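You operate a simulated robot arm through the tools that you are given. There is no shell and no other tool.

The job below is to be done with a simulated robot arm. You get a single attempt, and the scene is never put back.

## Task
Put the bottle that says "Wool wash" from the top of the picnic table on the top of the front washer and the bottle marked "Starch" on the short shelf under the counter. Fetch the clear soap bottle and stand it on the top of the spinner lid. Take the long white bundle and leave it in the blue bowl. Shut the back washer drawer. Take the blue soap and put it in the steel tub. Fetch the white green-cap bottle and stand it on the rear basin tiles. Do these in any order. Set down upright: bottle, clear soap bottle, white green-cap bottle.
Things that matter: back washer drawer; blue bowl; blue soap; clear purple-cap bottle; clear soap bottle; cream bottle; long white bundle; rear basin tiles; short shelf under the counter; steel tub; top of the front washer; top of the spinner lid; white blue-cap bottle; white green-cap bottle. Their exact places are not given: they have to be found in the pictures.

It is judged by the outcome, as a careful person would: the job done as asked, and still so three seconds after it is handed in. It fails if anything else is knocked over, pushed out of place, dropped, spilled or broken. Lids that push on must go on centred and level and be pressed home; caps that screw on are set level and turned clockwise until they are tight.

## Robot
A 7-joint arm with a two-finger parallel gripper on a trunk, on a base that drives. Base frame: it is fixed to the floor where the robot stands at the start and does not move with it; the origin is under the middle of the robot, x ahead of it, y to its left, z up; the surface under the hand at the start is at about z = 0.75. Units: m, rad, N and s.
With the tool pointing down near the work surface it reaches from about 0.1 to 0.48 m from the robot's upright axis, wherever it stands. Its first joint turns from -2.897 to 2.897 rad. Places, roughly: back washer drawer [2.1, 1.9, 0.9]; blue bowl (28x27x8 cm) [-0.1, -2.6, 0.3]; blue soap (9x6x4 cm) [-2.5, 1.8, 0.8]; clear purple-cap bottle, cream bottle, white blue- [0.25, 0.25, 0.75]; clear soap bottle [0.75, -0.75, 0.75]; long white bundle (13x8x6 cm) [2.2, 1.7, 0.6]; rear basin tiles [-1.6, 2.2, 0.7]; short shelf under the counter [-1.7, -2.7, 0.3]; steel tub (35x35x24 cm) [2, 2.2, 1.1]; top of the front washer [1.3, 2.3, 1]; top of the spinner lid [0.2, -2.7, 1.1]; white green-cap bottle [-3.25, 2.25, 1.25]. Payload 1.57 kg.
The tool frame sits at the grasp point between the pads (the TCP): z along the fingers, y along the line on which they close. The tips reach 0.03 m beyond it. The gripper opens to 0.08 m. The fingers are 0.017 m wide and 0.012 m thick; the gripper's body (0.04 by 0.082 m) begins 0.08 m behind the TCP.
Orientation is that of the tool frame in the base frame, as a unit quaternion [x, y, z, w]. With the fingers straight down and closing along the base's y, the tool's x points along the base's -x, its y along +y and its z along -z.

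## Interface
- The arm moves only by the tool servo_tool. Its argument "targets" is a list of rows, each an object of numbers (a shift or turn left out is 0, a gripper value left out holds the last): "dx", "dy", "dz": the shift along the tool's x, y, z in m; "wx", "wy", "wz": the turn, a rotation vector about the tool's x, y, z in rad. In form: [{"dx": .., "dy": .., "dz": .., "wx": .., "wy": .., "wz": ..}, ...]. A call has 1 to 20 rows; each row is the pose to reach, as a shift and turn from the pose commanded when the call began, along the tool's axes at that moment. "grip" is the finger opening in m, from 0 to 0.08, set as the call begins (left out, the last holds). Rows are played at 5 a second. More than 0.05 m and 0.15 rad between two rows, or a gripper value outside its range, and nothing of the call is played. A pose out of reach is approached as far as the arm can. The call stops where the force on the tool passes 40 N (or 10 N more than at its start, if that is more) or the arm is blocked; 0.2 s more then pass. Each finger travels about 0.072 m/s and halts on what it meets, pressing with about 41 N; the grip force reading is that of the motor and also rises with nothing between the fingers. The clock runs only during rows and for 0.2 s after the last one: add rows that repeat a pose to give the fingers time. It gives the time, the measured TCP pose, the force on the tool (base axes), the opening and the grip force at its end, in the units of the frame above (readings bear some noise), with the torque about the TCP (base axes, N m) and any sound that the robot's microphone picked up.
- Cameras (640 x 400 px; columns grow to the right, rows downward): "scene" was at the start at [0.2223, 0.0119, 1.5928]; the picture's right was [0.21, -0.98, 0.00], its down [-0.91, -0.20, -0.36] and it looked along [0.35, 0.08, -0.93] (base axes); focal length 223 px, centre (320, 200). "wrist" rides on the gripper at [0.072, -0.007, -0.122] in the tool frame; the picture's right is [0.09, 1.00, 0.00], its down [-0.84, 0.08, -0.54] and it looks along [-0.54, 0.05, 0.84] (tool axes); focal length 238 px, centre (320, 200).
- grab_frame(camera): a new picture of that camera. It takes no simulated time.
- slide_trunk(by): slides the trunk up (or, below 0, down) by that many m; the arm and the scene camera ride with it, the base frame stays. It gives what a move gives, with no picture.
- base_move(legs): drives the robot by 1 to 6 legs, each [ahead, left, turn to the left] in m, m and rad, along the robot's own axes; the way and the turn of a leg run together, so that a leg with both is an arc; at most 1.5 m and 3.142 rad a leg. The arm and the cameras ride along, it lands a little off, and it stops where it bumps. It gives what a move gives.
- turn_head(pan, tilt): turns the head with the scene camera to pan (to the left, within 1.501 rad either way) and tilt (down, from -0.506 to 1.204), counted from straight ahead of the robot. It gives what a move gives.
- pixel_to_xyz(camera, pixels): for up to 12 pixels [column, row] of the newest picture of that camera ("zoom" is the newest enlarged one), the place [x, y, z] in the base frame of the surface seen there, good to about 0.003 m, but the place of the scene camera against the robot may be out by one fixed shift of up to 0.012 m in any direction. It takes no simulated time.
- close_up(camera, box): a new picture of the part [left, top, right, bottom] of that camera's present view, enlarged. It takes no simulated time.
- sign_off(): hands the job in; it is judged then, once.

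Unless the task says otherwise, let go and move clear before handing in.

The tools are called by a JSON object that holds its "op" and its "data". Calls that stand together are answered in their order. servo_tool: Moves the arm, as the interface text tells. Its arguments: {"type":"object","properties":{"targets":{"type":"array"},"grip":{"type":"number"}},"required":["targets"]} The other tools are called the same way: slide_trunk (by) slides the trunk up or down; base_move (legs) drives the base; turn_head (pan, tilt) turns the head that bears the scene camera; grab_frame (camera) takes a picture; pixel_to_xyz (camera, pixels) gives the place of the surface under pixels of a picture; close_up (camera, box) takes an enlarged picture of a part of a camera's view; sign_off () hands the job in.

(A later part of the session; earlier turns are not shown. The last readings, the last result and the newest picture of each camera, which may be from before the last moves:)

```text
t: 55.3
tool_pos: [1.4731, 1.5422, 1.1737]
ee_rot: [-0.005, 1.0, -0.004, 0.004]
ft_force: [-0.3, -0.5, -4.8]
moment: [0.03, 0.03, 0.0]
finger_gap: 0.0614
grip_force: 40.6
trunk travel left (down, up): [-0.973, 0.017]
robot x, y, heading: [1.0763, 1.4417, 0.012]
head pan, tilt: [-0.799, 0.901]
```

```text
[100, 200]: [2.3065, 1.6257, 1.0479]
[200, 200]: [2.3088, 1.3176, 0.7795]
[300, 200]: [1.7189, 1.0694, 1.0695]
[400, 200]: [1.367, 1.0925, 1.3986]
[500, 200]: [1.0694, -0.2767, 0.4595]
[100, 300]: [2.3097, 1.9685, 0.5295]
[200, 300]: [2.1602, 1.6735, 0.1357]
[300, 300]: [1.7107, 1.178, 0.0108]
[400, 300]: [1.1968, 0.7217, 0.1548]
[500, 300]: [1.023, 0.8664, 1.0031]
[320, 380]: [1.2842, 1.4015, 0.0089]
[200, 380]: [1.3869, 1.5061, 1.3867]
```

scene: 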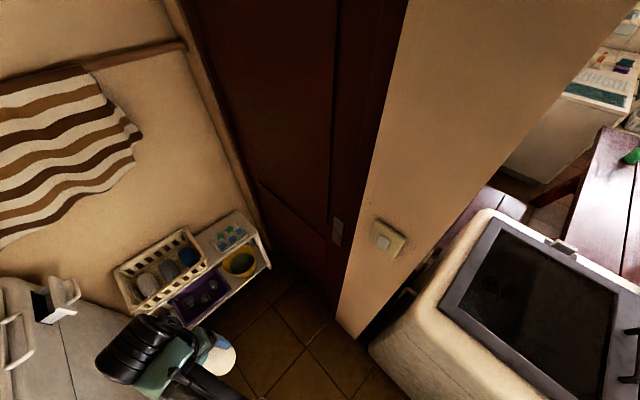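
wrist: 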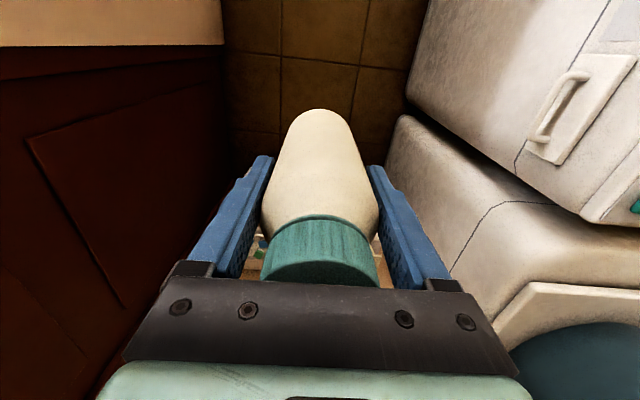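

The wall face at y≈1.09 starts at x≈1.27, about 0.4 m from the base centre, which suggests a wide base. I'll shift left in steps to see how close the base can come to the washer front.

{"op": "base_move", "data": {"legs": [[0, 0.1, 0]]}}

{"op": "base_move", "data": {"legs": [[0, 0.1, 0]]}}

```text
t: 56.5
tool_pos: [1.483, 1.6327, 1.1686]
ee_rot: [-0.005, 1.0, 0.001, -0.001]
ft_force: [-0.7, -0.1, -4.2]
moment: [-0.05, 0.01, 0.02]
finger_gap: 0.0609
grip_force: 41.3
trunk travel left (down, up): [-0.973, 0.017]
robot x, y, heading: [1.0729, 1.5422, 0.008]
head pan, tilt: [-0.799, 0.901]
```

```text
t: 57.6
tool_pos: [1.4814, 1.7322, 1.1695]
ee_rot: [-0.005, 1.0, 0.0, -0.001]
ft_force: [0.6, 0.6, -3.2]
moment: [0.0, 0.02, 0.0]
finger_gap: 0.0613
grip_force: 41.8
trunk travel left (down, up): [-0.973, 0.017]
robot x, y, heading: [1.0742, 1.6402, 0.011]
head pan, tilt: [-0.799, 0.901]
```

No block at 0.31 m from the washer front. I'll try moving ahead 0.2 m from here.

{"op": "base_move", "data": {"legs": [[0.2, 0, 0]]}}

```text
t: 59.2
tool_pos: [1.6788, 1.7336, 1.1696]
ee_rot: [-0.004, 1.0, 0.0, -0.001]
ft_force: [0.2, -0.6, -3.2]
moment: [-0.03, 0.01, 0.0]
finger_gap: 0.0609
grip_force: 41.2
trunk travel left (down, up): [-0.973, 0.017]
robot x, y, heading: [1.2745, 1.6452, 0.012]
head pan, tilt: [-0.799, 0.901]
```

Moved to (1.27,1.645). I'll raise the hand another 6 cm before swinging the arm over the washer tops, then turn left.

{"op": "servo_tool", "data": {"targets": [{"dz": -0.03}, {"dz": -0.06}]}}

{"op": "base_move", "data": {"legs": [[0, 0, 1.558]]}}

{"op": "turn_head", "data": {"pan": 0.0, "tilt": 0.9}}

{"op": "grab_frame", "data": {"camera": "scene"}}

{"op": "grab_frame", "data": {"camera": "wrist"}}

```text
t: 59.8
tool_pos: [1.6945, 1.7488, 1.1963]
ee_rot: [-0.006, 1.0, 0.017, 0.018]
ft_force: [-1.4, -0.3, -4.4]
moment: [-0.01, 0.02, -0.02]
finger_gap: 0.0611
grip_force: 41.3
out of reach, approached as far as the arm can: row 1, 2
trunk travel left (down, up): [-0.973, 0.017]
robot x, y, heading: [1.2698, 1.6423, 0.006]
head pan, tilt: [-0.799, 0.901]
```

```text
t: 64.0
tool_pos: [1.1791, 2.0685, 1.1965]
ee_rot: [-0.701, 0.712, 0.025, 0.001]
ft_force: [-0.3, -0.4, -4.3]
moment: [-0.02, 0.04, 0.01]
finger_gap: 0.0612
grip_force: 40.5
trunk travel left (down, up): [-0.973, 0.017]
robot x, y, heading: [1.2696, 1.641, 1.555]
head pan, tilt: [-0.799, 0.901]
```

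```text
t: 65.1
tool_pos: [1.1783, 2.0688, 1.197]
ee_rot: [-0.702, 0.712, 0.025, 0.002]
ft_force: [0.2, -0.3, -4.2]
moment: [-0.01, 0.0, -0.01]
finger_gap: 0.0609
grip_force: 41.5
trunk travel left (down, up): [-0.973, 0.017]
robot x, y, heading: [1.2704, 1.641, 1.556]
head pan, tilt: [0.0, 0.901]
```

```text
taken
```

scene: 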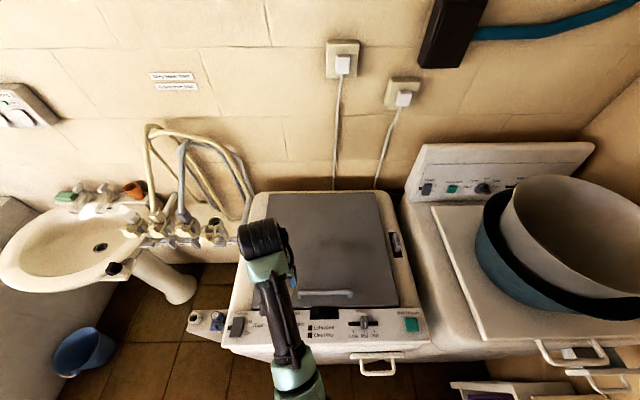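

```text
taken
```

wrist: 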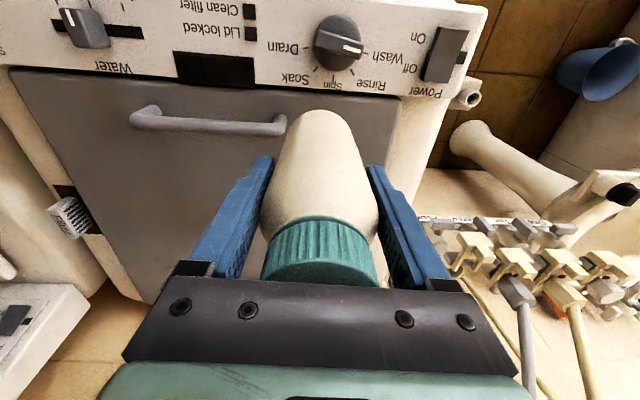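

The bottle is over the washer lid, whose handle runs from (135,118) to (285,125) in the wrist picture. I'll measure the lid surface and handle to choose a spot.

{"op": "pixel_to_xyz", "data": {"camera": "wrist", "pixels": [[120, 200], [350, 105], [60, 120], [150, 118], [270, 127], [400, 97], [20, 85], [150, 290], [210, 150], [380, 110], [340, 50], [240, 165]]}}

{"op": "pixel_to_xyz", "data": {"camera": "scene", "pixels": [[330, 230], [345, 275], [330, 295], [375, 205], [390, 295], [270, 200], [310, 250], [360, 320], [410, 326], [380, 365]]}}

```text
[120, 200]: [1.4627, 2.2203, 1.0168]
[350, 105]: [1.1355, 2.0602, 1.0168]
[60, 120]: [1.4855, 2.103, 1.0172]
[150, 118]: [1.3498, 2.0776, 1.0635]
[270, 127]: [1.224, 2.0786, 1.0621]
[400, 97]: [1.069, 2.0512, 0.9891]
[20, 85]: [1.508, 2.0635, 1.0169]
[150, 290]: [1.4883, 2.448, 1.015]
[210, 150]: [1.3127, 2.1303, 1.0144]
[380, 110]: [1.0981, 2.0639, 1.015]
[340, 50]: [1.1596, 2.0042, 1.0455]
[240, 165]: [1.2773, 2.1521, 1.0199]
```

```text
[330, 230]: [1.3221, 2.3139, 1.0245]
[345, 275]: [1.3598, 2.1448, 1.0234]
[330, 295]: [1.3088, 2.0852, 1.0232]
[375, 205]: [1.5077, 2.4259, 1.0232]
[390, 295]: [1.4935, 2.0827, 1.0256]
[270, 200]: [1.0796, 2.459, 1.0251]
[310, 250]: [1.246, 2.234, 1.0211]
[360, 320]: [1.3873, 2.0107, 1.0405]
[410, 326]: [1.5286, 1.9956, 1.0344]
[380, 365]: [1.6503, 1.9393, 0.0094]
```

The lid is flat at z≈1.017, with its handle at x 1.21–1.36, y≈2.08, top 1.063. I'll creep the base 8 cm closer so the bottle can stand further in, left of the handle.

{"op": "base_move", "data": {"legs": [[0.08, 0.06, 0]]}}

```text
t: 66.3
tool_pos: [1.1201, 2.1493, 1.1969]
ee_rot: [-0.701, 0.713, 0.025, 0.001]
ft_force: [0.2, 0.0, -4.6]
moment: [-0.04, -0.03, 0.01]
finger_gap: 0.0612
grip_force: 41.1
trunk travel left (down, up): [-0.973, 0.017]
robot x, y, heading: [1.2132, 1.7245, 1.554]
head pan, tilt: [0.0, 0.901]
```

The base accepted the move to (1.213,1.7245). I'll lower 4 cm to see how the command relates to the clamped pose before fine positioning.

{"op": "servo_tool", "data": {"targets": [{"dz": 0.02}, {"dz": 0.04}, {"dz": 0.04}]}}

```text
t: 67.1
tool_pos: [1.1179, 2.1526, 1.1564]
ee_rot: [-0.702, 0.712, 0.023, 0.0]
ft_force: [0.3, 0.2, -4.1]
moment: [0.02, -0.02, 0.0]
finger_gap: 0.0612
grip_force: 40.6
trunk travel left (down, up): [-0.973, 0.017]
robot x, y, heading: [1.2165, 1.725, 1.552]
head pan, tilt: [0.0, 0.901]
```

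The command follows the clamped pose, tilted about 0.045 rad. I'll level the tool, shift to about (1.14,2.167), and lower toward z≈1.12.

{"op": "servo_tool", "data": {"targets": [{"dx": -0.008, "dy": -0.011, "wx": 0.033, "wy": 0.032}, {"dx": -0.015, "dy": -0.022, "wx": 0.033, "wy": 0.032}, {"dx": -0.015, "dy": -0.022, "dz": 0.02, "wx": 0.033, "wy": 0.032}, {"dx": -0.015, "dy": -0.022, "dz": 0.03, "wx": 0.033, "wy": 0.032}, {"dx": -0.015, "dy": -0.022, "dz": 0.03, "wx": 0.033, "wy": 0.032}]}}

{"op": "grab_frame", "data": {"camera": "wrist"}}

```text
t: 68.3
tool_pos: [1.141, 2.1658, 1.1276]
ee_rot: [-0.702, 0.713, 0.002, 0.0]
ft_force: [0.3, -0.3, -4.7]
moment: [0.01, -0.02, 0.01]
finger_gap: 0.0611
grip_force: 40.9
trunk travel left (down, up): [-0.973, 0.017]
robot x, y, heading: [1.2151, 1.7262, 1.554]
head pan, tilt: [0.0, 0.901]
```

```text
taken
```

wrist: 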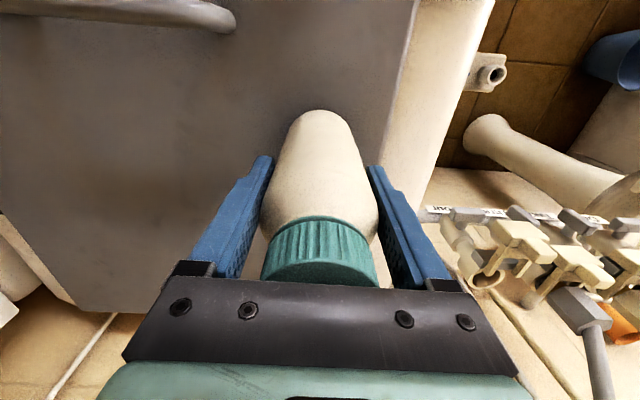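

Level now, and the bottle stands over the lid left of the handle. I'll lower in small steps to touch.

{"op": "servo_tool", "data": {"targets": [{"dz": 0.005}, {"dz": 0.009}, {"dz": 0.011}, {"dz": 0.011}]}}

```text
t: 69.3
tool_pos: [1.141, 2.1661, 1.1156]
ee_rot: [-0.701, 0.713, 0.001, 0.001]
ft_force: [0.5, 0.5, -4.3]
moment: [-0.02, -0.04, -0.02]
finger_gap: 0.0612
grip_force: 41.0
trunk travel left (down, up): [-0.973, 0.017]
robot x, y, heading: [1.2156, 1.7241, 1.553]
head pan, tilt: [0.0, 0.901]
```

{"op": "servo_tool", "data": {"targets": [{"dz": 0.001}, {"dz": 0.002}, {"dz": 0.002}]}}

```text
t: 70.1
tool_pos: [1.1403, 2.167, 1.1148]
ee_rot: [-0.702, 0.712, 0.002, 0.001]
ft_force: [0.4, -0.2, 4.5]
moment: [-0.29, -0.08, 0.03]
finger_gap: 0.0612
grip_force: 41.2
trunk travel left (down, up): [-0.973, 0.017]
robot x, y, heading: [1.2136, 1.7201, 1.553]
head pan, tilt: [0.0, 0.901]
```

The force changed from -4.3 to +4.5 N, so the bottle has touched down. I'll open the fingers and retreat upward.

{"op": "servo_tool", "data": {"targets": [{"dz": 0}, {"dz": 0}, {"dz": 0}], "grip": 0.08}}

{"op": "servo_tool", "data": {"targets": [{"dz": -0.02}, {"dz": -0.05}, {"dz": -0.08}]}}

{"op": "grab_frame", "data": {"camera": "wrist"}}

```text
t: 70.9
tool_pos: [1.1401, 2.1678, 1.1142]
ee_rot: [-0.702, 0.712, 0.002, 0.0]
ft_force: [0.0, 0.1, 0.2]
moment: [-0.02, 0.04, 0.01]
finger_gap: 0.0799
grip_force: 0.1
trunk travel left (down, up): [-0.973, 0.017]
robot x, y, heading: [1.2172, 1.7217, 1.551]
head pan, tilt: [0.0, 0.901]
```

```text
t: 71.7
tool_pos: [1.141, 2.1664, 1.1942]
ee_rot: [-0.701, 0.714, 0.001, 0.001]
ft_force: [0.1, -0.7, -0.1]
moment: [-0.01, -0.01, -0.01]
finger_gap: 0.0801
grip_force: 0.0
trunk travel left (down, up): [-0.973, 0.017]
robot x, y, heading: [1.2168, 1.7227, 1.554]
head pan, tilt: [0.0, 0.901]
```

```text
taken
```

wrist: 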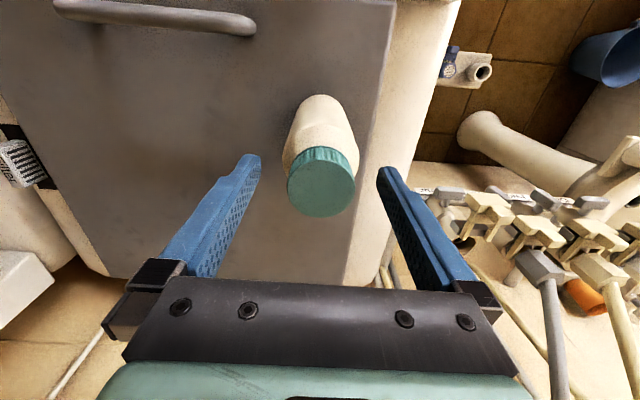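

The Wool wash bottle stands upright at about (1.14,2.167). I'll back away, then strafe right toward the back washer's drawer and look.

{"op": "base_move", "data": {"legs": [[-0.25, 0, 0]]}}

{"op": "turn_head", "data": {"pan": 0.0, "tilt": 0.7}}

{"op": "grab_frame", "data": {"camera": "scene"}}

```text
t: 73.5
tool_pos: [1.1358, 1.9156, 1.1936]
ee_rot: [-0.701, 0.713, 0.002, 0.0]
ft_force: [0.6, 1.1, 1.0]
moment: [-0.03, 0.0, 0.0]
finger_gap: 0.0801
grip_force: 0.1
trunk travel left (down, up): [-0.973, 0.017]
robot x, y, heading: [1.2064, 1.4753, 1.549]
head pan, tilt: [0.0, 0.901]
```

```text
t: 74.2
tool_pos: [1.1367, 1.9138, 1.1945]
ee_rot: [-0.702, 0.713, 0.002, 0.002]
ft_force: [0.0, 1.8, -0.7]
moment: [0.02, 0.02, -0.02]
finger_gap: 0.08
grip_force: 0.0
trunk travel left (down, up): [-0.973, 0.017]
robot x, y, heading: [1.2106, 1.4763, 1.551]
head pan, tilt: [0.0, 0.7]
```

```text
taken
```

scene: 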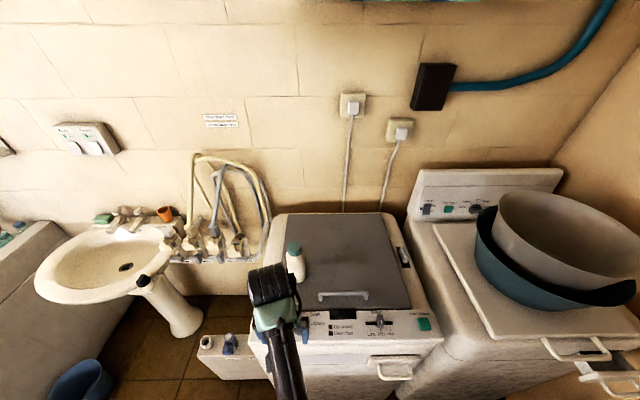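

The bottle stands on the lid at (295,260). Now I'll strafe right 0.5 m toward the back washer.

{"op": "base_move", "data": {"legs": [[0.1, -0.45, 0]]}}

{"op": "turn_head", "data": {"pan": -0.5, "tilt": 0.9}}

{"op": "grab_frame", "data": {"camera": "scene"}}

```text
t: 77.0
tool_pos: [1.5856, 2.0076, 1.1933]
ee_rot: [-0.702, 0.712, 0.001, 0.001]
ft_force: [-0.4, 0.8, 0.3]
moment: [-0.01, 0.01, -0.03]
finger_gap: 0.08
grip_force: 0.0
trunk travel left (down, up): [-0.973, 0.017]
robot x, y, heading: [1.6617, 1.568, 1.558]
head pan, tilt: [0.0, 0.7]
```

```text
t: 77.9
tool_pos: [1.5865, 2.0051, 1.1946]
ee_rot: [-0.703, 0.711, 0.002, 0.001]
ft_force: [-0.3, 0.3, 0.2]
moment: [0.01, 0.0, 0.01]
finger_gap: 0.0802
grip_force: 0.1
trunk travel left (down, up): [-0.973, 0.017]
robot x, y, heading: [1.6637, 1.565, 1.551]
head pan, tilt: [-0.499, 0.901]
```

```text
taken
```

scene: 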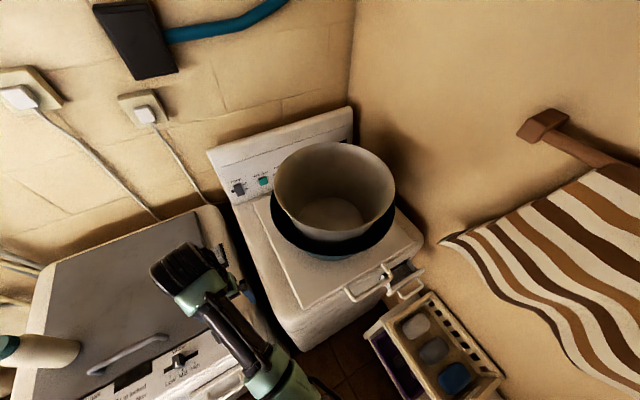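

Now the back washer, its open drawer at (400,280) and the basket with the bundles at (435,350) are visible. I'll zoom in and measure.

{"op": "close_up", "data": {"camera": "scene", "box": [330, 230, 520, 400]}}

{"op": "pixel_to_xyz", "data": {"camera": "scene", "pixels": [[400, 278], [388, 298], [418, 290], [385, 275], [408, 265], [416, 325], [433, 350], [455, 377], [335, 205], [335, 145], [325, 290], [380, 255]]}}

```text
2.35 times, centred on (425, 315) of scene
```

zoom: 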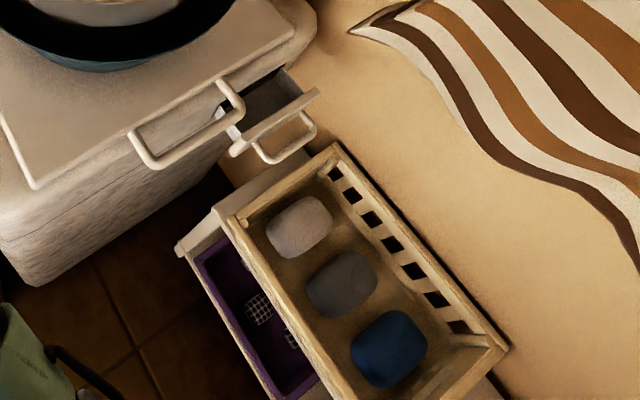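

```text
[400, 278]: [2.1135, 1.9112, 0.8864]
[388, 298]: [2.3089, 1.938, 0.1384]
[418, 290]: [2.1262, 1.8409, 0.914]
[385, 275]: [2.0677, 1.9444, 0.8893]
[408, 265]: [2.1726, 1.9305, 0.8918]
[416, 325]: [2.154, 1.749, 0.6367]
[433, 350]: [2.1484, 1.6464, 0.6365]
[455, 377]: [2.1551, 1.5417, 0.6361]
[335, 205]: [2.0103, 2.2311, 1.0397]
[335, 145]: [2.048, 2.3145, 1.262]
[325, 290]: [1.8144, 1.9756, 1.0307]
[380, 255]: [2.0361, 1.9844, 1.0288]
```

I need finer detail of the drawer: I'll query points on its front plate, handle and the washer face in the enlarged picture.

{"op": "pixel_to_xyz", "data": {"camera": "zoom", "pixels": [[275, 122], [245, 140], [310, 98], [285, 160], [312, 128], [260, 150], [270, 95], [240, 112], [200, 150], [300, 225], [340, 280], [390, 345]]}}

{"op": "pixel_to_xyz", "data": {"camera": "zoom", "pixels": [[270, 232], [328, 222], [295, 198], [305, 255], [240, 215], [330, 150], [500, 345], [420, 390], [225, 105], [175, 250], [150, 160], [235, 90]]}}

{"op": "close_up", "data": {"camera": "scene", "box": [370, 250, 440, 310]}}

```text
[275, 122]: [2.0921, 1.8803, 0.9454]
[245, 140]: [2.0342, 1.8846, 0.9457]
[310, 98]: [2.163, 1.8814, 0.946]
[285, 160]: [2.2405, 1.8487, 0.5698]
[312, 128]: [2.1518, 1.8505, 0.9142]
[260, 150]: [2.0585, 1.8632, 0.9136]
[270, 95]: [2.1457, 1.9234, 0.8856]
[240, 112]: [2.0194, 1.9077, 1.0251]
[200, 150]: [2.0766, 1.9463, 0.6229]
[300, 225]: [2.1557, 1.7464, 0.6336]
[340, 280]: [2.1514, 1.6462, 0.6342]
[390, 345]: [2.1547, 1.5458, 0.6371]
```

```text
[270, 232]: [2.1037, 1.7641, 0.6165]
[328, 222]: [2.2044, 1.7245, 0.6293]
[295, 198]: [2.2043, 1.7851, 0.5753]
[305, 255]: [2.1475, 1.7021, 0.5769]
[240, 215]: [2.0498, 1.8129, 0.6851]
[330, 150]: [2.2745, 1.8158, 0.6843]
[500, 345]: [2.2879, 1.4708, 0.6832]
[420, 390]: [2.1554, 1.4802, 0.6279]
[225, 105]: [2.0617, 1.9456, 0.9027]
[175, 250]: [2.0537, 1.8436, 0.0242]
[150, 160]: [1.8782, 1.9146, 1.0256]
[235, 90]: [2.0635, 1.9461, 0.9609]
```

```text
6.67 times, centred on (405, 280) of scene
```

zoom: 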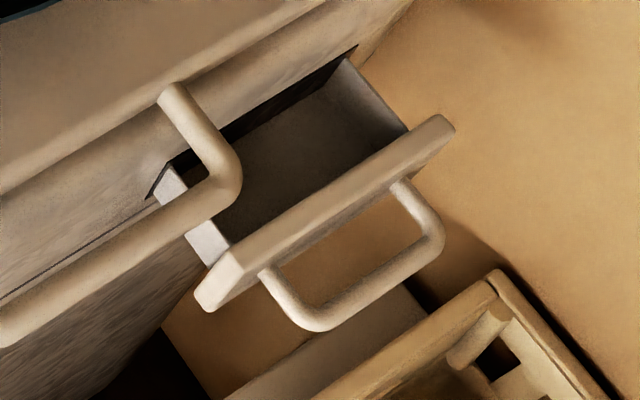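

The drawer plate stands at y≈1.883 (x 2.03–2.165, top z≈0.937) with a handle bar at y≈1.85, and the washer face is at y≈1.946. I'll retract the arm, close the fingers, shift the base right, and bring the hand in front of the drawer.

{"op": "servo_tool", "data": {"targets": [{"dx": 0.05}, {"dx": 0.1}, {"dx": 0.15}], "grip": 0.0}}

{"op": "base_move", "data": {"legs": [[-0.045, -0.14, 0]]}}

{"op": "slide_trunk", "data": {"by": -0.1}}

```text
t: 78.7
tool_pos: [1.5885, 1.858, 1.1944]
ee_rot: [-0.698, 0.716, 0.005, 0.001]
ft_force: [-0.4, -1.0, -0.8]
moment: [0.15, -0.05, -0.02]
finger_gap: 0.0001
grip_force: 18.8
trunk travel left (down, up): [-0.973, 0.017]
robot x, y, heading: [1.6597, 1.5652, 1.558]
head pan, tilt: [-0.499, 0.901]
```

```text
t: 80.1
tool_pos: [1.7223, 1.812, 1.1929]
ee_rot: [-0.702, 0.712, 0.001, 0.001]
ft_force: [-0.3, -0.2, 0.4]
moment: [-0.02, 0.0, 0.0]
finger_gap: 0.0
grip_force: 21.3
trunk travel left (down, up): [-0.973, 0.017]
robot x, y, heading: [1.7962, 1.5216, 1.557]
head pan, tilt: [-0.499, 0.901]
```

```text
t: 81.4
tool_pos: [1.7242, 1.8105, 1.0937]
ee_rot: [-0.702, 0.712, 0.002, 0.001]
ft_force: [0.4, -0.4, -0.3]
moment: [-0.01, 0.03, -0.01]
finger_gap: 0.0
grip_force: 21.2
trunk travel left (down, up): [-0.873, 0.117]
robot x, y, heading: [1.7972, 1.5251, 1.556]
head pan, tilt: [-0.499, 0.901]
```

Now I'll carry the closed fingers across to (2.10,1.78), still above drawer height, and look through the wrist.

{"op": "servo_tool", "data": {"targets": [{"dx": 0.025, "dy": -0.047}, {"dx": 0.025, "dy": -0.094}, {"dx": 0.025, "dy": -0.141}, {"dx": 0.025, "dy": -0.188}, {"dx": 0.025, "dy": -0.235}, {"dx": 0.025, "dy": -0.282}, {"dx": 0.025, "dy": -0.329}, {"dx": 0.025, "dy": -0.376}]}}

{"op": "grab_frame", "data": {"camera": "wrist"}}

{"op": "grab_frame", "data": {"camera": "scene"}}

```text
refused: row 1 steps farther than a row can; nothing moved
```

```text
taken
```

wrist: 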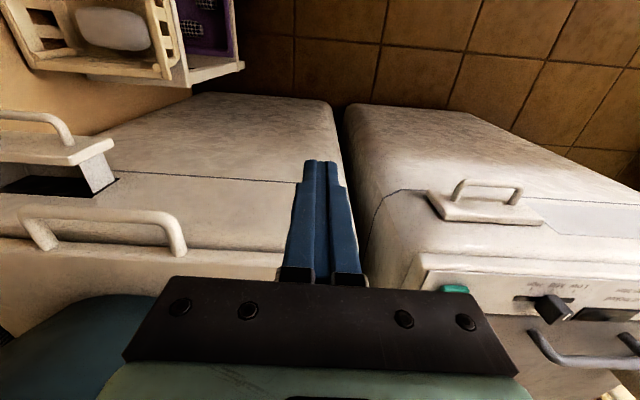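

```text
taken
```

scene: 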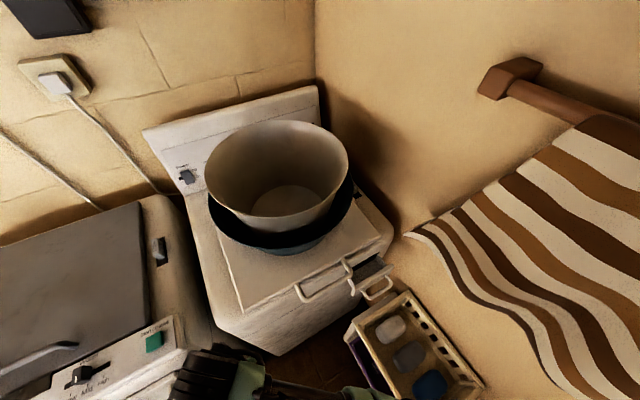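

The first row was slightly too long. I'll resend it with smaller steps.

{"op": "servo_tool", "data": {"targets": [{"dx": 0.005, "dy": -0.047}, {"dx": 0.01, "dy": -0.094}, {"dx": 0.015, "dy": -0.141}, {"dx": 0.02, "dy": -0.188}, {"dx": 0.025, "dy": -0.235}, {"dx": 0.025, "dy": -0.282}, {"dx": 0.025, "dy": -0.329}, {"dx": 0.025, "dy": -0.376}]}}

{"op": "grab_frame", "data": {"camera": "wrist"}}

{"op": "grab_frame", "data": {"camera": "scene"}}

```text
t: 83.2
tool_pos: [2.0997, 1.7806, 1.094]
ee_rot: [-0.702, 0.712, 0.002, -0.001]
ft_force: [-1.3, 0.5, 0.7]
moment: [-0.01, 0.01, 0.0]
finger_gap: 0.0
grip_force: 21.4
trunk travel left (down, up): [-0.873, 0.117]
robot x, y, heading: [1.8032, 1.5187, 1.556]
head pan, tilt: [-0.499, 0.901]
```

```text
taken
```

wrist: 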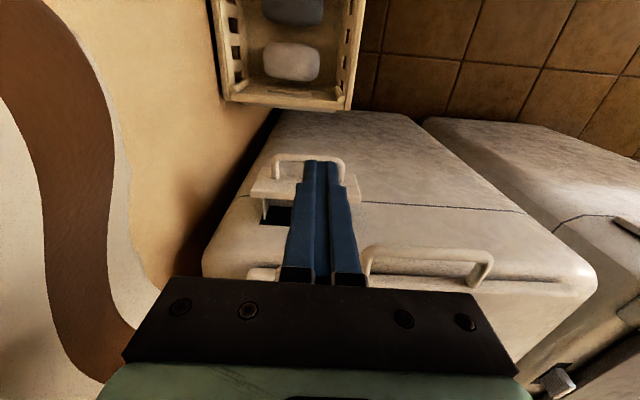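

```text
taken
```

scene: 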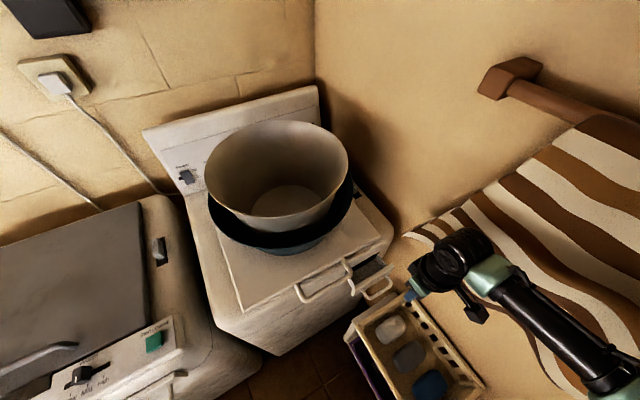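

The hand hovers in front of the drawer, with the striped towel close on the left side of the wrist picture. I'll measure the drawer handle, plate and towel from the wrist.

{"op": "pixel_to_xyz", "data": {"camera": "wrist", "pixels": [[305, 158], [276, 172], [343, 170], [265, 187], [288, 190], [350, 190], [290, 62], [265, 60], [318, 62], [120, 270], [60, 200], [430, 258]]}}

{"op": "close_up", "data": {"camera": "wrist", "box": [210, 0, 390, 120]}}

```text
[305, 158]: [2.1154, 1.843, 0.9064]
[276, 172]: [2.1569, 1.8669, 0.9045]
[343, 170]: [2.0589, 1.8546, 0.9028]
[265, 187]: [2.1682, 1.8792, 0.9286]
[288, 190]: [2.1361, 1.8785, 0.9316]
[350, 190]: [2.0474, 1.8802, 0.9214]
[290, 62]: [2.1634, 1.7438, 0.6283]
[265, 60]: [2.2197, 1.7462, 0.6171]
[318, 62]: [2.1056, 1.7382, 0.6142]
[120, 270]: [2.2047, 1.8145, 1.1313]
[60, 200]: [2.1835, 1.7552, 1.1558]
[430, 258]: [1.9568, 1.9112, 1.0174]
```

```text
3.33 times, centred on (300, 60) of wrist
```

zoom: 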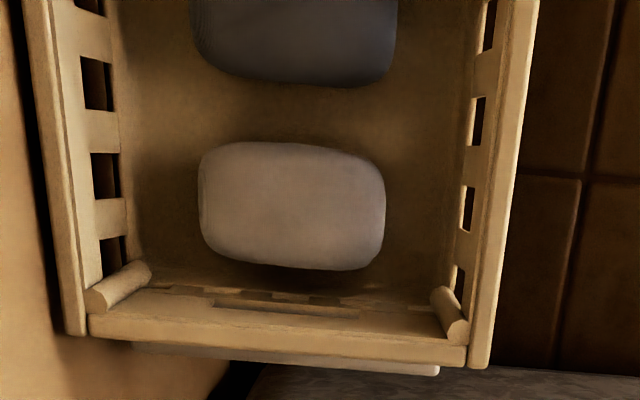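

The handle bar is at y≈1.843, z≈0.90 and the towel is at x≥2.18, so I'll go straight down at x=2.10 to z≈0.912 and then push forward in small steps.

{"op": "servo_tool", "data": {"targets": [{"dz": 0.045}, {"dz": 0.09}, {"dz": 0.135}, {"dz": 0.182}, {"dz": 0.182}]}}

{"op": "servo_tool", "data": {"targets": [{"dx": -0.02}, {"dx": -0.04}, {"dx": -0.055}, {"dx": -0.065}, {"dx": -0.075}, {"dx": -0.085}, {"dx": -0.085}]}}

{"op": "grab_frame", "data": {"camera": "wrist"}}

```text
t: 84.4
tool_pos: [2.1002, 1.7806, 0.9107]
ee_rot: [-0.702, 0.712, 0.002, 0.0]
ft_force: [-0.7, -0.1, 0.0]
moment: [0.01, -0.01, -0.01]
finger_gap: 0.0
grip_force: 21.0
trunk travel left (down, up): [-0.873, 0.117]
robot x, y, heading: [1.8007, 1.517, 1.556]
head pan, tilt: [-0.499, 0.901]
```

```text
t: 86.0
tool_pos: [2.0994, 1.866, 0.9104]
ee_rot: [-0.702, 0.712, 0.002, 0.0]
ft_force: [0.4, -1.1, 0.0]
moment: [0.01, 0.02, 0.02]
finger_gap: 0.0
grip_force: 21.2
trunk travel left (down, up): [-0.873, 0.117]
robot x, y, heading: [1.7987, 1.5158, 1.553]
head pan, tilt: [-0.499, 0.901]
```

```text
taken
```

wrist: 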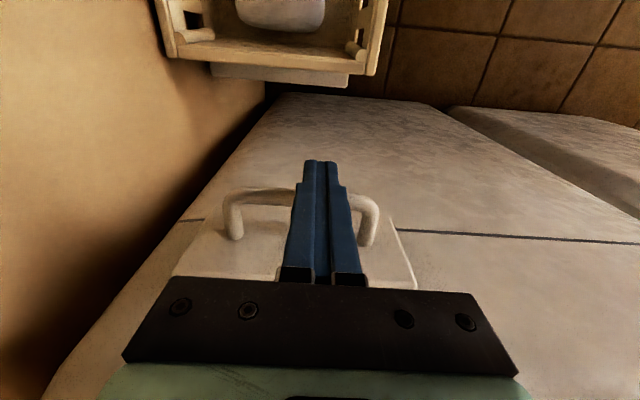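

The drawer is moving in with almost no force. I'll keep pushing in small steps until it seats.

{"op": "servo_tool", "data": {"targets": [{"dx": -0.008}, {"dx": -0.016}, {"dx": -0.024}, {"dx": -0.03}, {"dx": -0.03}]}}

{"op": "grab_frame", "data": {"camera": "wrist"}}

```text
t: 87.0
tool_pos: [2.1021, 1.882, 0.908]
ee_rot: [-0.698, 0.716, -0.009, -0.014]
ft_force: [-2.6, -17.1, 8.9]
moment: [-0.33, 0.1, 0.06]
finger_gap: 0.0
grip_force: 21.5
trunk travel left (down, up): [-0.873, 0.117]
robot x, y, heading: [1.7999, 1.5205, 1.558]
head pan, tilt: [-0.499, 0.901]
stopped in row 5: the force on the tool passed its limit at 44 N (the readings are from after the stop); the commanded pose is now the measured one
```

```text
taken
```

wrist: 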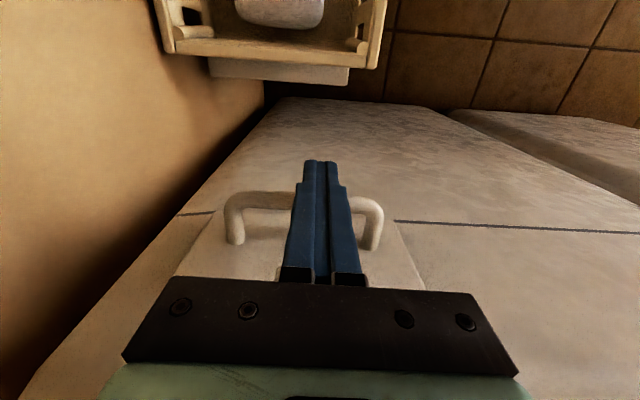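

The push stopped at 44 N with the bar moved about 4.8 cm, so the drawer is probably home. I'll back off and inspect.

{"op": "servo_tool", "data": {"targets": [{"dx": 0.03}, {"dx": 0.07}, {"dx": 0.1}]}}

{"op": "servo_tool", "data": {"targets": [{"dz": -0.045}, {"dz": -0.09}, {"dz": -0.135}, {"dz": -0.18}]}}

{"op": "grab_frame", "data": {"camera": "wrist"}}

{"op": "close_up", "data": {"camera": "scene", "box": [280, 220, 420, 320]}}

```text
t: 87.8
tool_pos: [2.099, 1.7863, 0.9102]
ee_rot: [-0.699, 0.715, -0.006, -0.009]
ft_force: [0.7, 0.7, -0.5]
moment: [0.01, -0.01, 0.02]
finger_gap: 0.0
grip_force: 21.2
trunk travel left (down, up): [-0.873, 0.117]
robot x, y, heading: [1.8003, 1.5217, 1.555]
head pan, tilt: [-0.499, 0.901]
```

```text
t: 88.8
tool_pos: [2.1031, 1.7982, 1.0917]
ee_rot: [-0.7, 0.715, -0.002, 0.004]
ft_force: [0.4, 0.8, 0.0]
moment: [0.02, 0.0, 0.06]
finger_gap: 0.0
grip_force: 21.7
out of reach, approached as far as the arm can: row 4
trunk travel left (down, up): [-0.873, 0.117]
robot x, y, heading: [1.7983, 1.5217, 1.559]
head pan, tilt: [-0.499, 0.901]
```

```text
taken
```

wrist: 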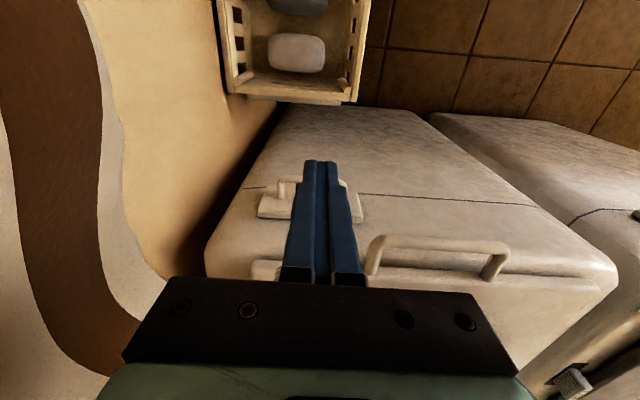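

```text
4.00 times, centred on (350, 270) of scene
```

zoom: 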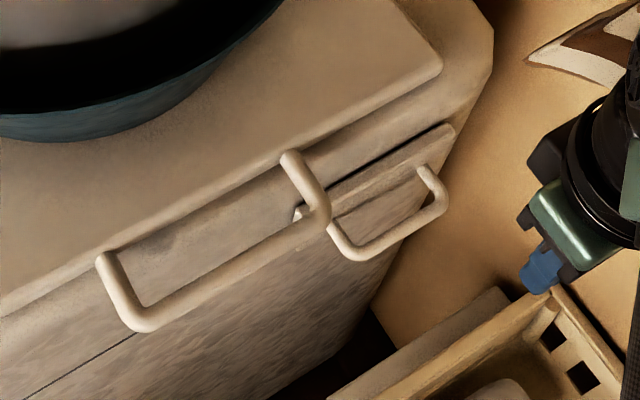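

The drawer looks closed, with only a thin dark seam at its top. I'll measure the plate against the washer face to be sure it is fully home.

{"op": "pixel_to_xyz", "data": {"camera": "zoom", "pixels": [[400, 165], [445, 140], [360, 190], [390, 150], [440, 120], [330, 175], [250, 230], [390, 200], [430, 130], [370, 240], [345, 205], [300, 300]]}}

{"op": "close_up", "data": {"camera": "scene", "box": [345, 245, 400, 290]}}

{"op": "close_up", "data": {"camera": "wrist", "box": [230, 150, 420, 260]}}

```text
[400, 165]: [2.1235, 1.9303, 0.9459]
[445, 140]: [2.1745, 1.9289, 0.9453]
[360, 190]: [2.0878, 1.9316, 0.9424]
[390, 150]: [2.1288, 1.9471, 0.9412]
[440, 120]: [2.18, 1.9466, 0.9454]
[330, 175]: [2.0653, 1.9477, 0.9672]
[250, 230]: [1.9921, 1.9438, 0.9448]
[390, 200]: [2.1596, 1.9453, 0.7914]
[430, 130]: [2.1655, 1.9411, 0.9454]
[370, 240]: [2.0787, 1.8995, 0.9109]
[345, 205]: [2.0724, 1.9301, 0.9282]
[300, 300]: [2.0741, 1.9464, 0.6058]
```

```text
8.89 times, centred on (372, 268) of scene
```

zoom: 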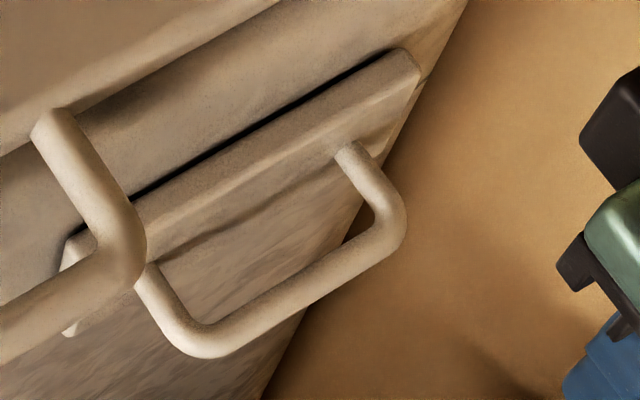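

```text
3.37 times, centred on (325, 205) of wrist
```

zoom: 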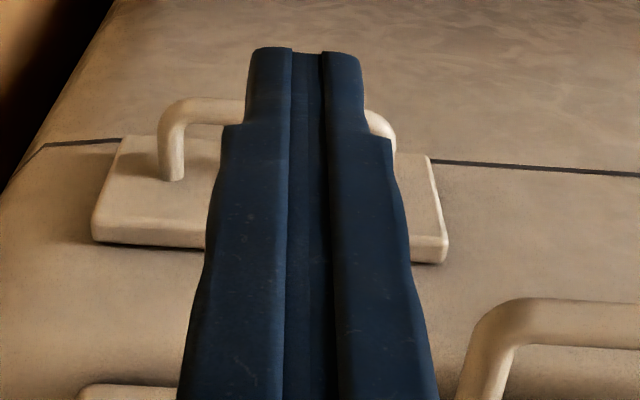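

The plate sits within about 3 mm of the face, with a thin seam. To make sure the stop was the drawer and not the hand, I'll push once more with the fingers pitched forward so the hand body stays away from the washer.

{"op": "servo_tool", "data": {"targets": [{"dz": 0.045, "wy": -0.1}, {"dz": 0.09, "wy": -0.2}, {"dz": 0.13, "wy": -0.3}, {"dz": 0.175, "wy": -0.3}, {"dz": 0.18, "wy": -0.3}]}}

{"op": "grab_frame", "data": {"camera": "wrist"}}

```text
t: 90.0
tool_pos: [2.0992, 1.7847, 0.9108]
ee_rot: [-0.692, 0.708, 0.099, 0.097]
ft_force: [-0.8, -0.7, -0.7]
moment: [0.03, -0.02, -0.03]
finger_gap: 0.0001
grip_force: 21.4
trunk travel left (down, up): [-0.873, 0.117]
robot x, y, heading: [1.8014, 1.5204, 1.55]
head pan, tilt: [-0.499, 0.901]
```

```text
taken
```

wrist: 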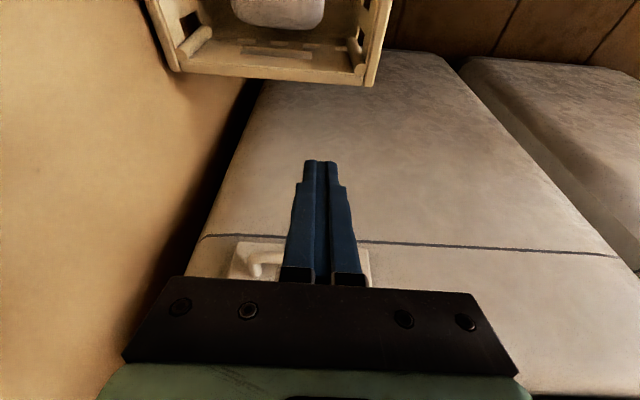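

The fingers are pitched forward 0.28 rad. I'll push along +y in small steps again.

{"op": "servo_tool", "data": {"targets": [{"dx": -0.0384, "dz": 0.011}, {"dx": -0.0768, "dz": 0.0219}, {"dx": -0.0864, "dz": 0.0247}, {"dx": -0.0912, "dz": 0.026}, {"dx": -0.096, "dz": 0.0274}, {"dx": -0.1008, "dz": 0.0288}, {"dx": -0.1056, "dz": 0.0301}, {"dx": -0.1104, "dz": 0.0315}]}}

```text
t: 91.5
tool_pos: [2.1019, 1.8806, 0.9052]
ee_rot: [-0.689, 0.713, 0.093, 0.088]
ft_force: [0.9, -12.5, 2.8]
moment: [-0.11, 0.02, 0.03]
finger_gap: 0.0002
grip_force: 21.7
trunk travel left (down, up): [-0.873, 0.117]
robot x, y, heading: [1.7998, 1.5188, 1.549]
head pan, tilt: [-0.499, 0.901]
stopped in row 7: the force on the tool passed its limit at 44 N (the readings are from after the stop); the commanded pose is now the measured one
```

It stopped at exactly the same place, so the drawer is at its hard stop: shut. I'll back off, rise, and look at the basket with the white bundle and the towel above it.

{"op": "servo_tool", "data": {"targets": [{"dx": 0.04, "dz": -0.011}, {"dx": 0.08, "dz": -0.022}, {"dx": 0.11, "dz": -0.03}]}}

{"op": "servo_tool", "data": {"targets": [{"wy": 0.1}, {"wy": 0.2, "dz": -0.02}, {"wy": 0.28, "dz": -0.04}]}}

{"op": "turn_head", "data": {"pan": -1.0, "tilt": 0.8}}

{"op": "grab_frame", "data": {"camera": "scene"}}

{"op": "grab_frame", "data": {"camera": "wrist"}}

```text
t: 92.3
tool_pos: [2.0975, 1.767, 0.9091]
ee_rot: [-0.69, 0.712, 0.094, 0.089]
ft_force: [-0.3, -0.2, 0.5]
moment: [0.02, -0.01, -0.03]
finger_gap: 0.0
grip_force: 21.2
trunk travel left (down, up): [-0.873, 0.117]
robot x, y, heading: [1.7976, 1.5194, 1.555]
head pan, tilt: [-0.499, 0.901]
```

```text
t: 93.1
tool_pos: [2.0985, 1.7575, 0.9462]
ee_rot: [-0.697, 0.717, -0.003, -0.011]
ft_force: [0.2, -0.6, -0.3]
moment: [-0.02, 0.01, 0.0]
finger_gap: 0.0
grip_force: 21.5
trunk travel left (down, up): [-0.873, 0.117]
robot x, y, heading: [1.8001, 1.5174, 1.557]
head pan, tilt: [-0.499, 0.901]
```

```text
t: 94.0
tool_pos: [2.0986, 1.7577, 0.9466]
ee_rot: [-0.697, 0.717, -0.002, -0.012]
ft_force: [0.2, 0.1, -0.1]
moment: [0.01, 0.02, -0.01]
finger_gap: 0.0
grip_force: 20.9
trunk travel left (down, up): [-0.873, 0.117]
robot x, y, heading: [1.7978, 1.5152, 1.557]
head pan, tilt: [-1.0, 0.799]
```

```text
taken
```

scene: 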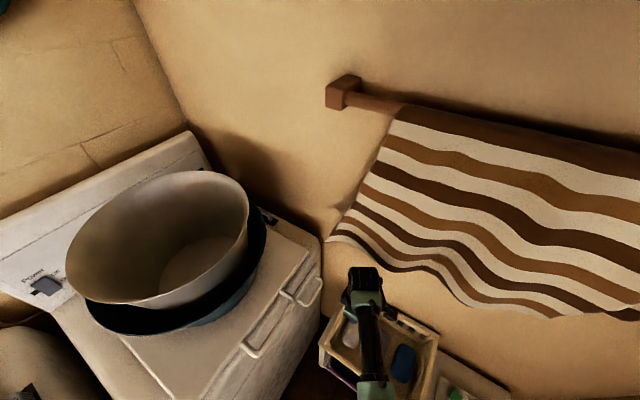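

```text
taken
```

wrist: 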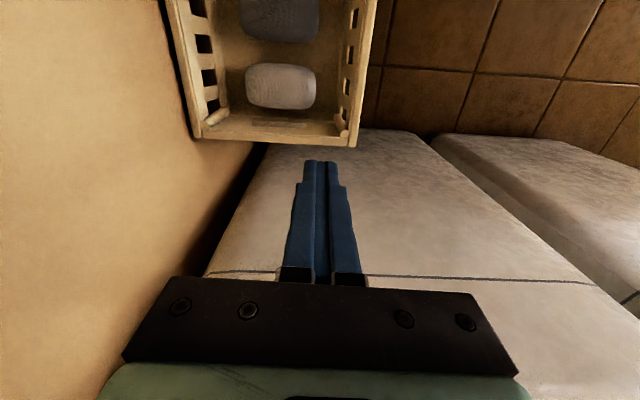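

{"op": "pixel_to_xyz", "data": {"camera": "scene", "pixels": [[340, 240], [420, 265], [500, 305], [600, 310], [370, 190], [450, 200], [395, 130], [350, 100], [520, 230], [350, 335], [405, 365], [430, 335]]}}

{"op": "close_up", "data": {"camera": "scene", "box": [310, 290, 450, 400]}}

{"op": "pixel_to_xyz", "data": {"camera": "wrist", "pixels": [[245, 85], [316, 85], [280, 64], [280, 107], [280, 85], [275, 120], [270, 128], [340, 100], [215, 100], [275, 45], [300, 75], [260, 95]]}}

```text
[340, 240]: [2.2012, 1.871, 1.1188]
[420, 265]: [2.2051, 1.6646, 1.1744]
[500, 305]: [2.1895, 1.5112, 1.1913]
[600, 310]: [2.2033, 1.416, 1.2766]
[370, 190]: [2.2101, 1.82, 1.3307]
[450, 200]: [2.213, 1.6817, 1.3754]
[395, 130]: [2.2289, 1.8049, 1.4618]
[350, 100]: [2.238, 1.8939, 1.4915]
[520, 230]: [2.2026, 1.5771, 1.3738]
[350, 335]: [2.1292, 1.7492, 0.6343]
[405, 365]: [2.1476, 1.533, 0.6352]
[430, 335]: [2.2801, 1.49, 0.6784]
```

```text
3.64 times, centred on (380, 345) of scene
```

zoom: 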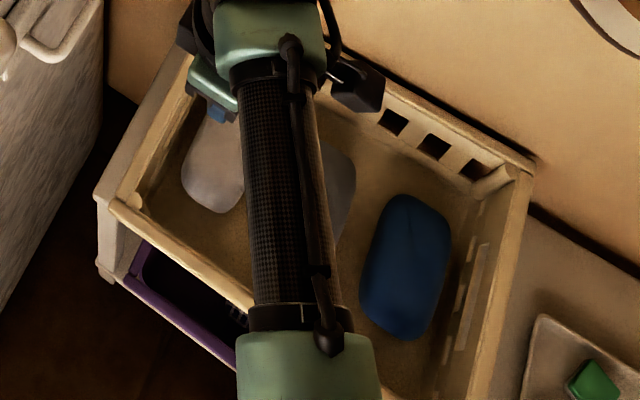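

```text
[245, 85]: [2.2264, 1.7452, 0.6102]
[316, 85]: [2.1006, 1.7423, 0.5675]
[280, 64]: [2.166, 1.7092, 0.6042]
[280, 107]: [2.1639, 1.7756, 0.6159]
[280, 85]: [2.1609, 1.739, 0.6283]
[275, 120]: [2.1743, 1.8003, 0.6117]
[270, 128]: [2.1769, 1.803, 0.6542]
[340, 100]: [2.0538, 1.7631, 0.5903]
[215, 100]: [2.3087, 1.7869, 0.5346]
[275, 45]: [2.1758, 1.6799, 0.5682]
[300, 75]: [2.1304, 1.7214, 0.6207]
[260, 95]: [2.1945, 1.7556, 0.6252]
```

The towel hangs above z≈1.11 at x≥2.19, so working below that is clear. The white bundle spans x 2.10–2.226, y 1.703–1.782 (about 7.8 cm wide), top z 0.628. I'll lower the trunk, open the fingers and turn the tool so they close along y.

{"op": "slide_trunk", "data": {"by": -0.13}}

{"op": "servo_tool", "data": {"targets": [{"wz": 0.145}, {"wz": 0.29}, {"wz": 0.435}, {"wz": 0.58}, {"wz": 0.725}, {"wz": 0.87}, {"wz": 1.015}, {"wz": 1.16}, {"wz": 1.305}, {"wz": 1.45}, {"wz": 1.557}, {"wz": 1.557}], "grip": 0.08}}

{"op": "grab_frame", "data": {"camera": "wrist"}}

```text
t: 95.6
tool_pos: [2.0971, 1.7572, 0.8168]
ee_rot: [-0.697, 0.717, -0.002, -0.011]
ft_force: [0.1, 0.1, -0.8]
moment: [0.02, 0.0, 0.0]
finger_gap: 0.0
grip_force: 20.6
trunk travel left (down, up): [-0.743, 0.247]
robot x, y, heading: [1.7996, 1.5158, 1.554]
head pan, tilt: [-1.0, 0.799]
```

```text
t: 98.2
tool_pos: [2.0988, 1.7585, 0.8169]
ee_rot: [0.009, 1.0, -0.008, -0.006]
ft_force: [0.2, 0.3, 0.6]
moment: [0.02, 0.03, -0.01]
finger_gap: 0.08
grip_force: 0.2
trunk travel left (down, up): [-0.743, 0.247]
robot x, y, heading: [1.7996, 1.5192, 1.557]
head pan, tilt: [-1.0, 0.799]
```

```text
taken
```

wrist: 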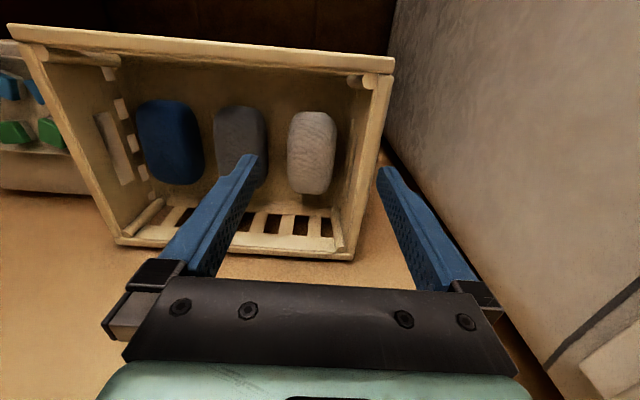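

Seen this way the white bundle at (312,152) looks narrower than the blue one. I'll measure its edges closely.

{"op": "close_up", "data": {"camera": "wrist", "box": [260, 70, 400, 270]}}

{"op": "pixel_to_xyz", "data": {"camera": "wrist", "pixels": [[290, 150], [336, 150], [312, 150], [293, 150], [333, 150], [312, 114], [312, 190], [288, 165], [268, 150], [345, 150], [300, 130], [325, 175]]}}

```text
2.00 times, centred on (330, 170) of wrist
```

zoom: 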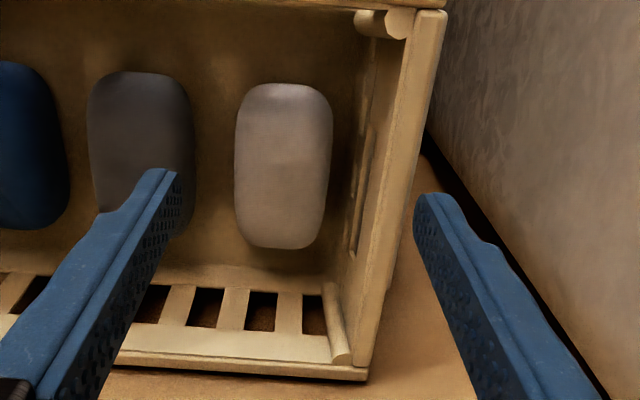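

```text
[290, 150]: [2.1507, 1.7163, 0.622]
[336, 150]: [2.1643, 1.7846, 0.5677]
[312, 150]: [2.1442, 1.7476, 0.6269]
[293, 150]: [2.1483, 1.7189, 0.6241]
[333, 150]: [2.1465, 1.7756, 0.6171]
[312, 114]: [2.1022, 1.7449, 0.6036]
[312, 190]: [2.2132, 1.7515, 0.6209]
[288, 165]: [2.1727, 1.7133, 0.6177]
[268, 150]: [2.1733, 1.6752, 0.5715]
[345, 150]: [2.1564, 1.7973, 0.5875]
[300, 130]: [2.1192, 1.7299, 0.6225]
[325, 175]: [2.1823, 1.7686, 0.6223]
```

The bundle is only about 6.7 cm wide (y 1.713–1.780), and the basket end wall is at y≈1.797. I'll level the tool and move above it at (2.16,1.744), then check again.

{"op": "servo_tool", "data": {"targets": [{"dx": -0.03, "dy": -0.008, "wx": -0.016, "wy": -0.012, "wz": -0.018}, {"dx": -0.061, "dy": -0.0155, "wx": -0.016, "wy": -0.012, "wz": -0.018}, {"dx": -0.061, "dy": -0.0155, "dz": 0.04, "wx": -0.016, "wy": -0.012, "wz": -0.018}, {"dx": -0.061, "dy": -0.0155, "dz": 0.08, "wx": -0.016, "wy": -0.012, "wz": -0.018}], "grip": 0.078}}

{"op": "grab_frame", "data": {"camera": "wrist"}}

```text
t: 99.2
tool_pos: [2.1594, 1.7397, 0.7354]
ee_rot: [-0.003, 1.0, -0.001, 0.0]
ft_force: [-0.8, 0.3, -0.1]
moment: [0.02, -0.01, 0.02]
finger_gap: 0.0777
grip_force: 0.0
trunk travel left (down, up): [-0.743, 0.247]
robot x, y, heading: [1.7996, 1.5198, 1.554]
head pan, tilt: [-1.0, 0.799]
```

```text
taken
```

wrist: 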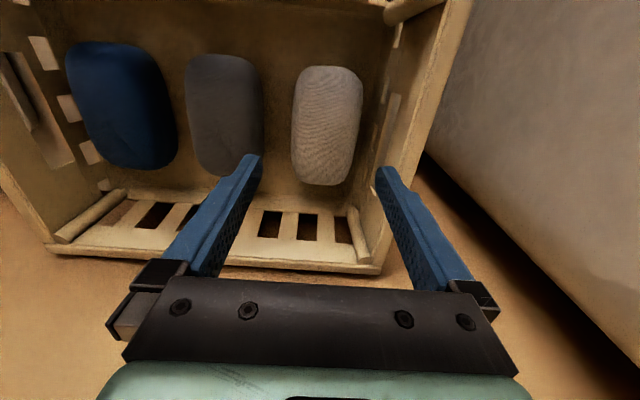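

Level now. I'll re-measure the bundle's side edges and the basket wall from this closer view.

{"op": "pixel_to_xyz", "data": {"camera": "wrist", "pixels": [[292, 130], [295, 130], [360, 130], [357, 130], [325, 130], [362, 140], [290, 140], [325, 70], [325, 183], [378, 130], [262, 140], [372, 140]]}}

{"op": "close_up", "data": {"camera": "wrist", "box": [240, 40, 420, 200]}}

```text
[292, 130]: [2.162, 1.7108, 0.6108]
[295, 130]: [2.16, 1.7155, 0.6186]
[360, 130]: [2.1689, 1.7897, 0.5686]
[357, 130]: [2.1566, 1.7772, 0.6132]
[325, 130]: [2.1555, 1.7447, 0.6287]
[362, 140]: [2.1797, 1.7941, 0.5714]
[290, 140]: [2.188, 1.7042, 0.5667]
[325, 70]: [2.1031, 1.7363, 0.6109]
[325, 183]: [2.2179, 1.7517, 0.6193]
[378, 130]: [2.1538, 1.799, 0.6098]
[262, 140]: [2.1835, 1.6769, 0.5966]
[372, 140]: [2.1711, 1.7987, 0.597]
```

```text
2.50 times, centred on (330, 120) of wrist
```

zoom: 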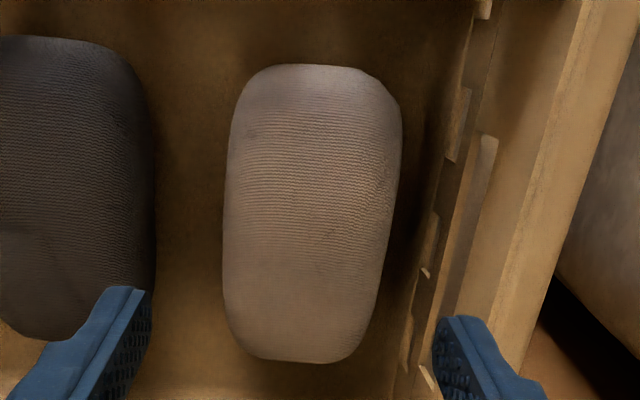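

Edges are at y 1.710–1.779 and the wall at 1.799. I'll set opening 0.076 and y=1.743, then descend to z≈0.610.

{"op": "servo_tool", "data": {"targets": [{"dx": -0.002, "dy": 0.0035, "dz": 0.03}, {"dx": -0.002, "dy": 0.0035, "dz": 0.06}, {"dx": -0.002, "dy": 0.0035, "dz": 0.09}, {"dx": -0.002, "dy": 0.0035, "dz": 0.11}, {"dx": -0.002, "dy": 0.0035, "dz": 0.125}, {"dx": -0.002, "dy": 0.0035, "dz": 0.125}], "grip": 0.076}}

{"op": "grab_frame", "data": {"camera": "wrist"}}

```text
t: 100.6
tool_pos: [2.1566, 1.7367, 0.685]
ee_rot: [-0.002, 1.0, -0.002, 0.0]
ft_force: [-0.2, 0.5, 0.1]
moment: [0.05, 0.0, 0.0]
finger_gap: 0.0759
grip_force: 0.0
out of reach, approached as far as the arm can: row 2, 3, 4, 5, 6
trunk travel left (down, up): [-0.743, 0.247]
robot x, y, heading: [1.797, 1.5157, 1.556]
head pan, tilt: [-1.0, 0.799]
```

```text
taken
```

wrist: 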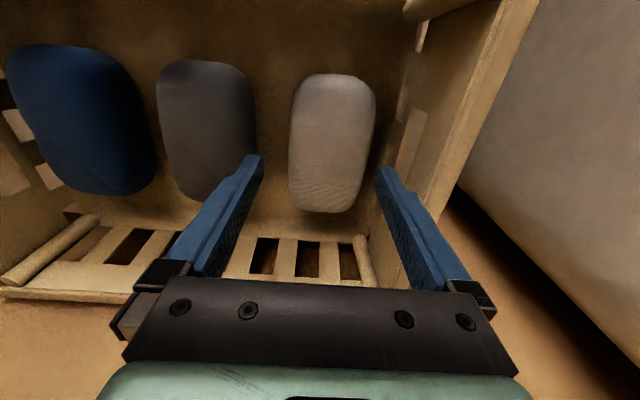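

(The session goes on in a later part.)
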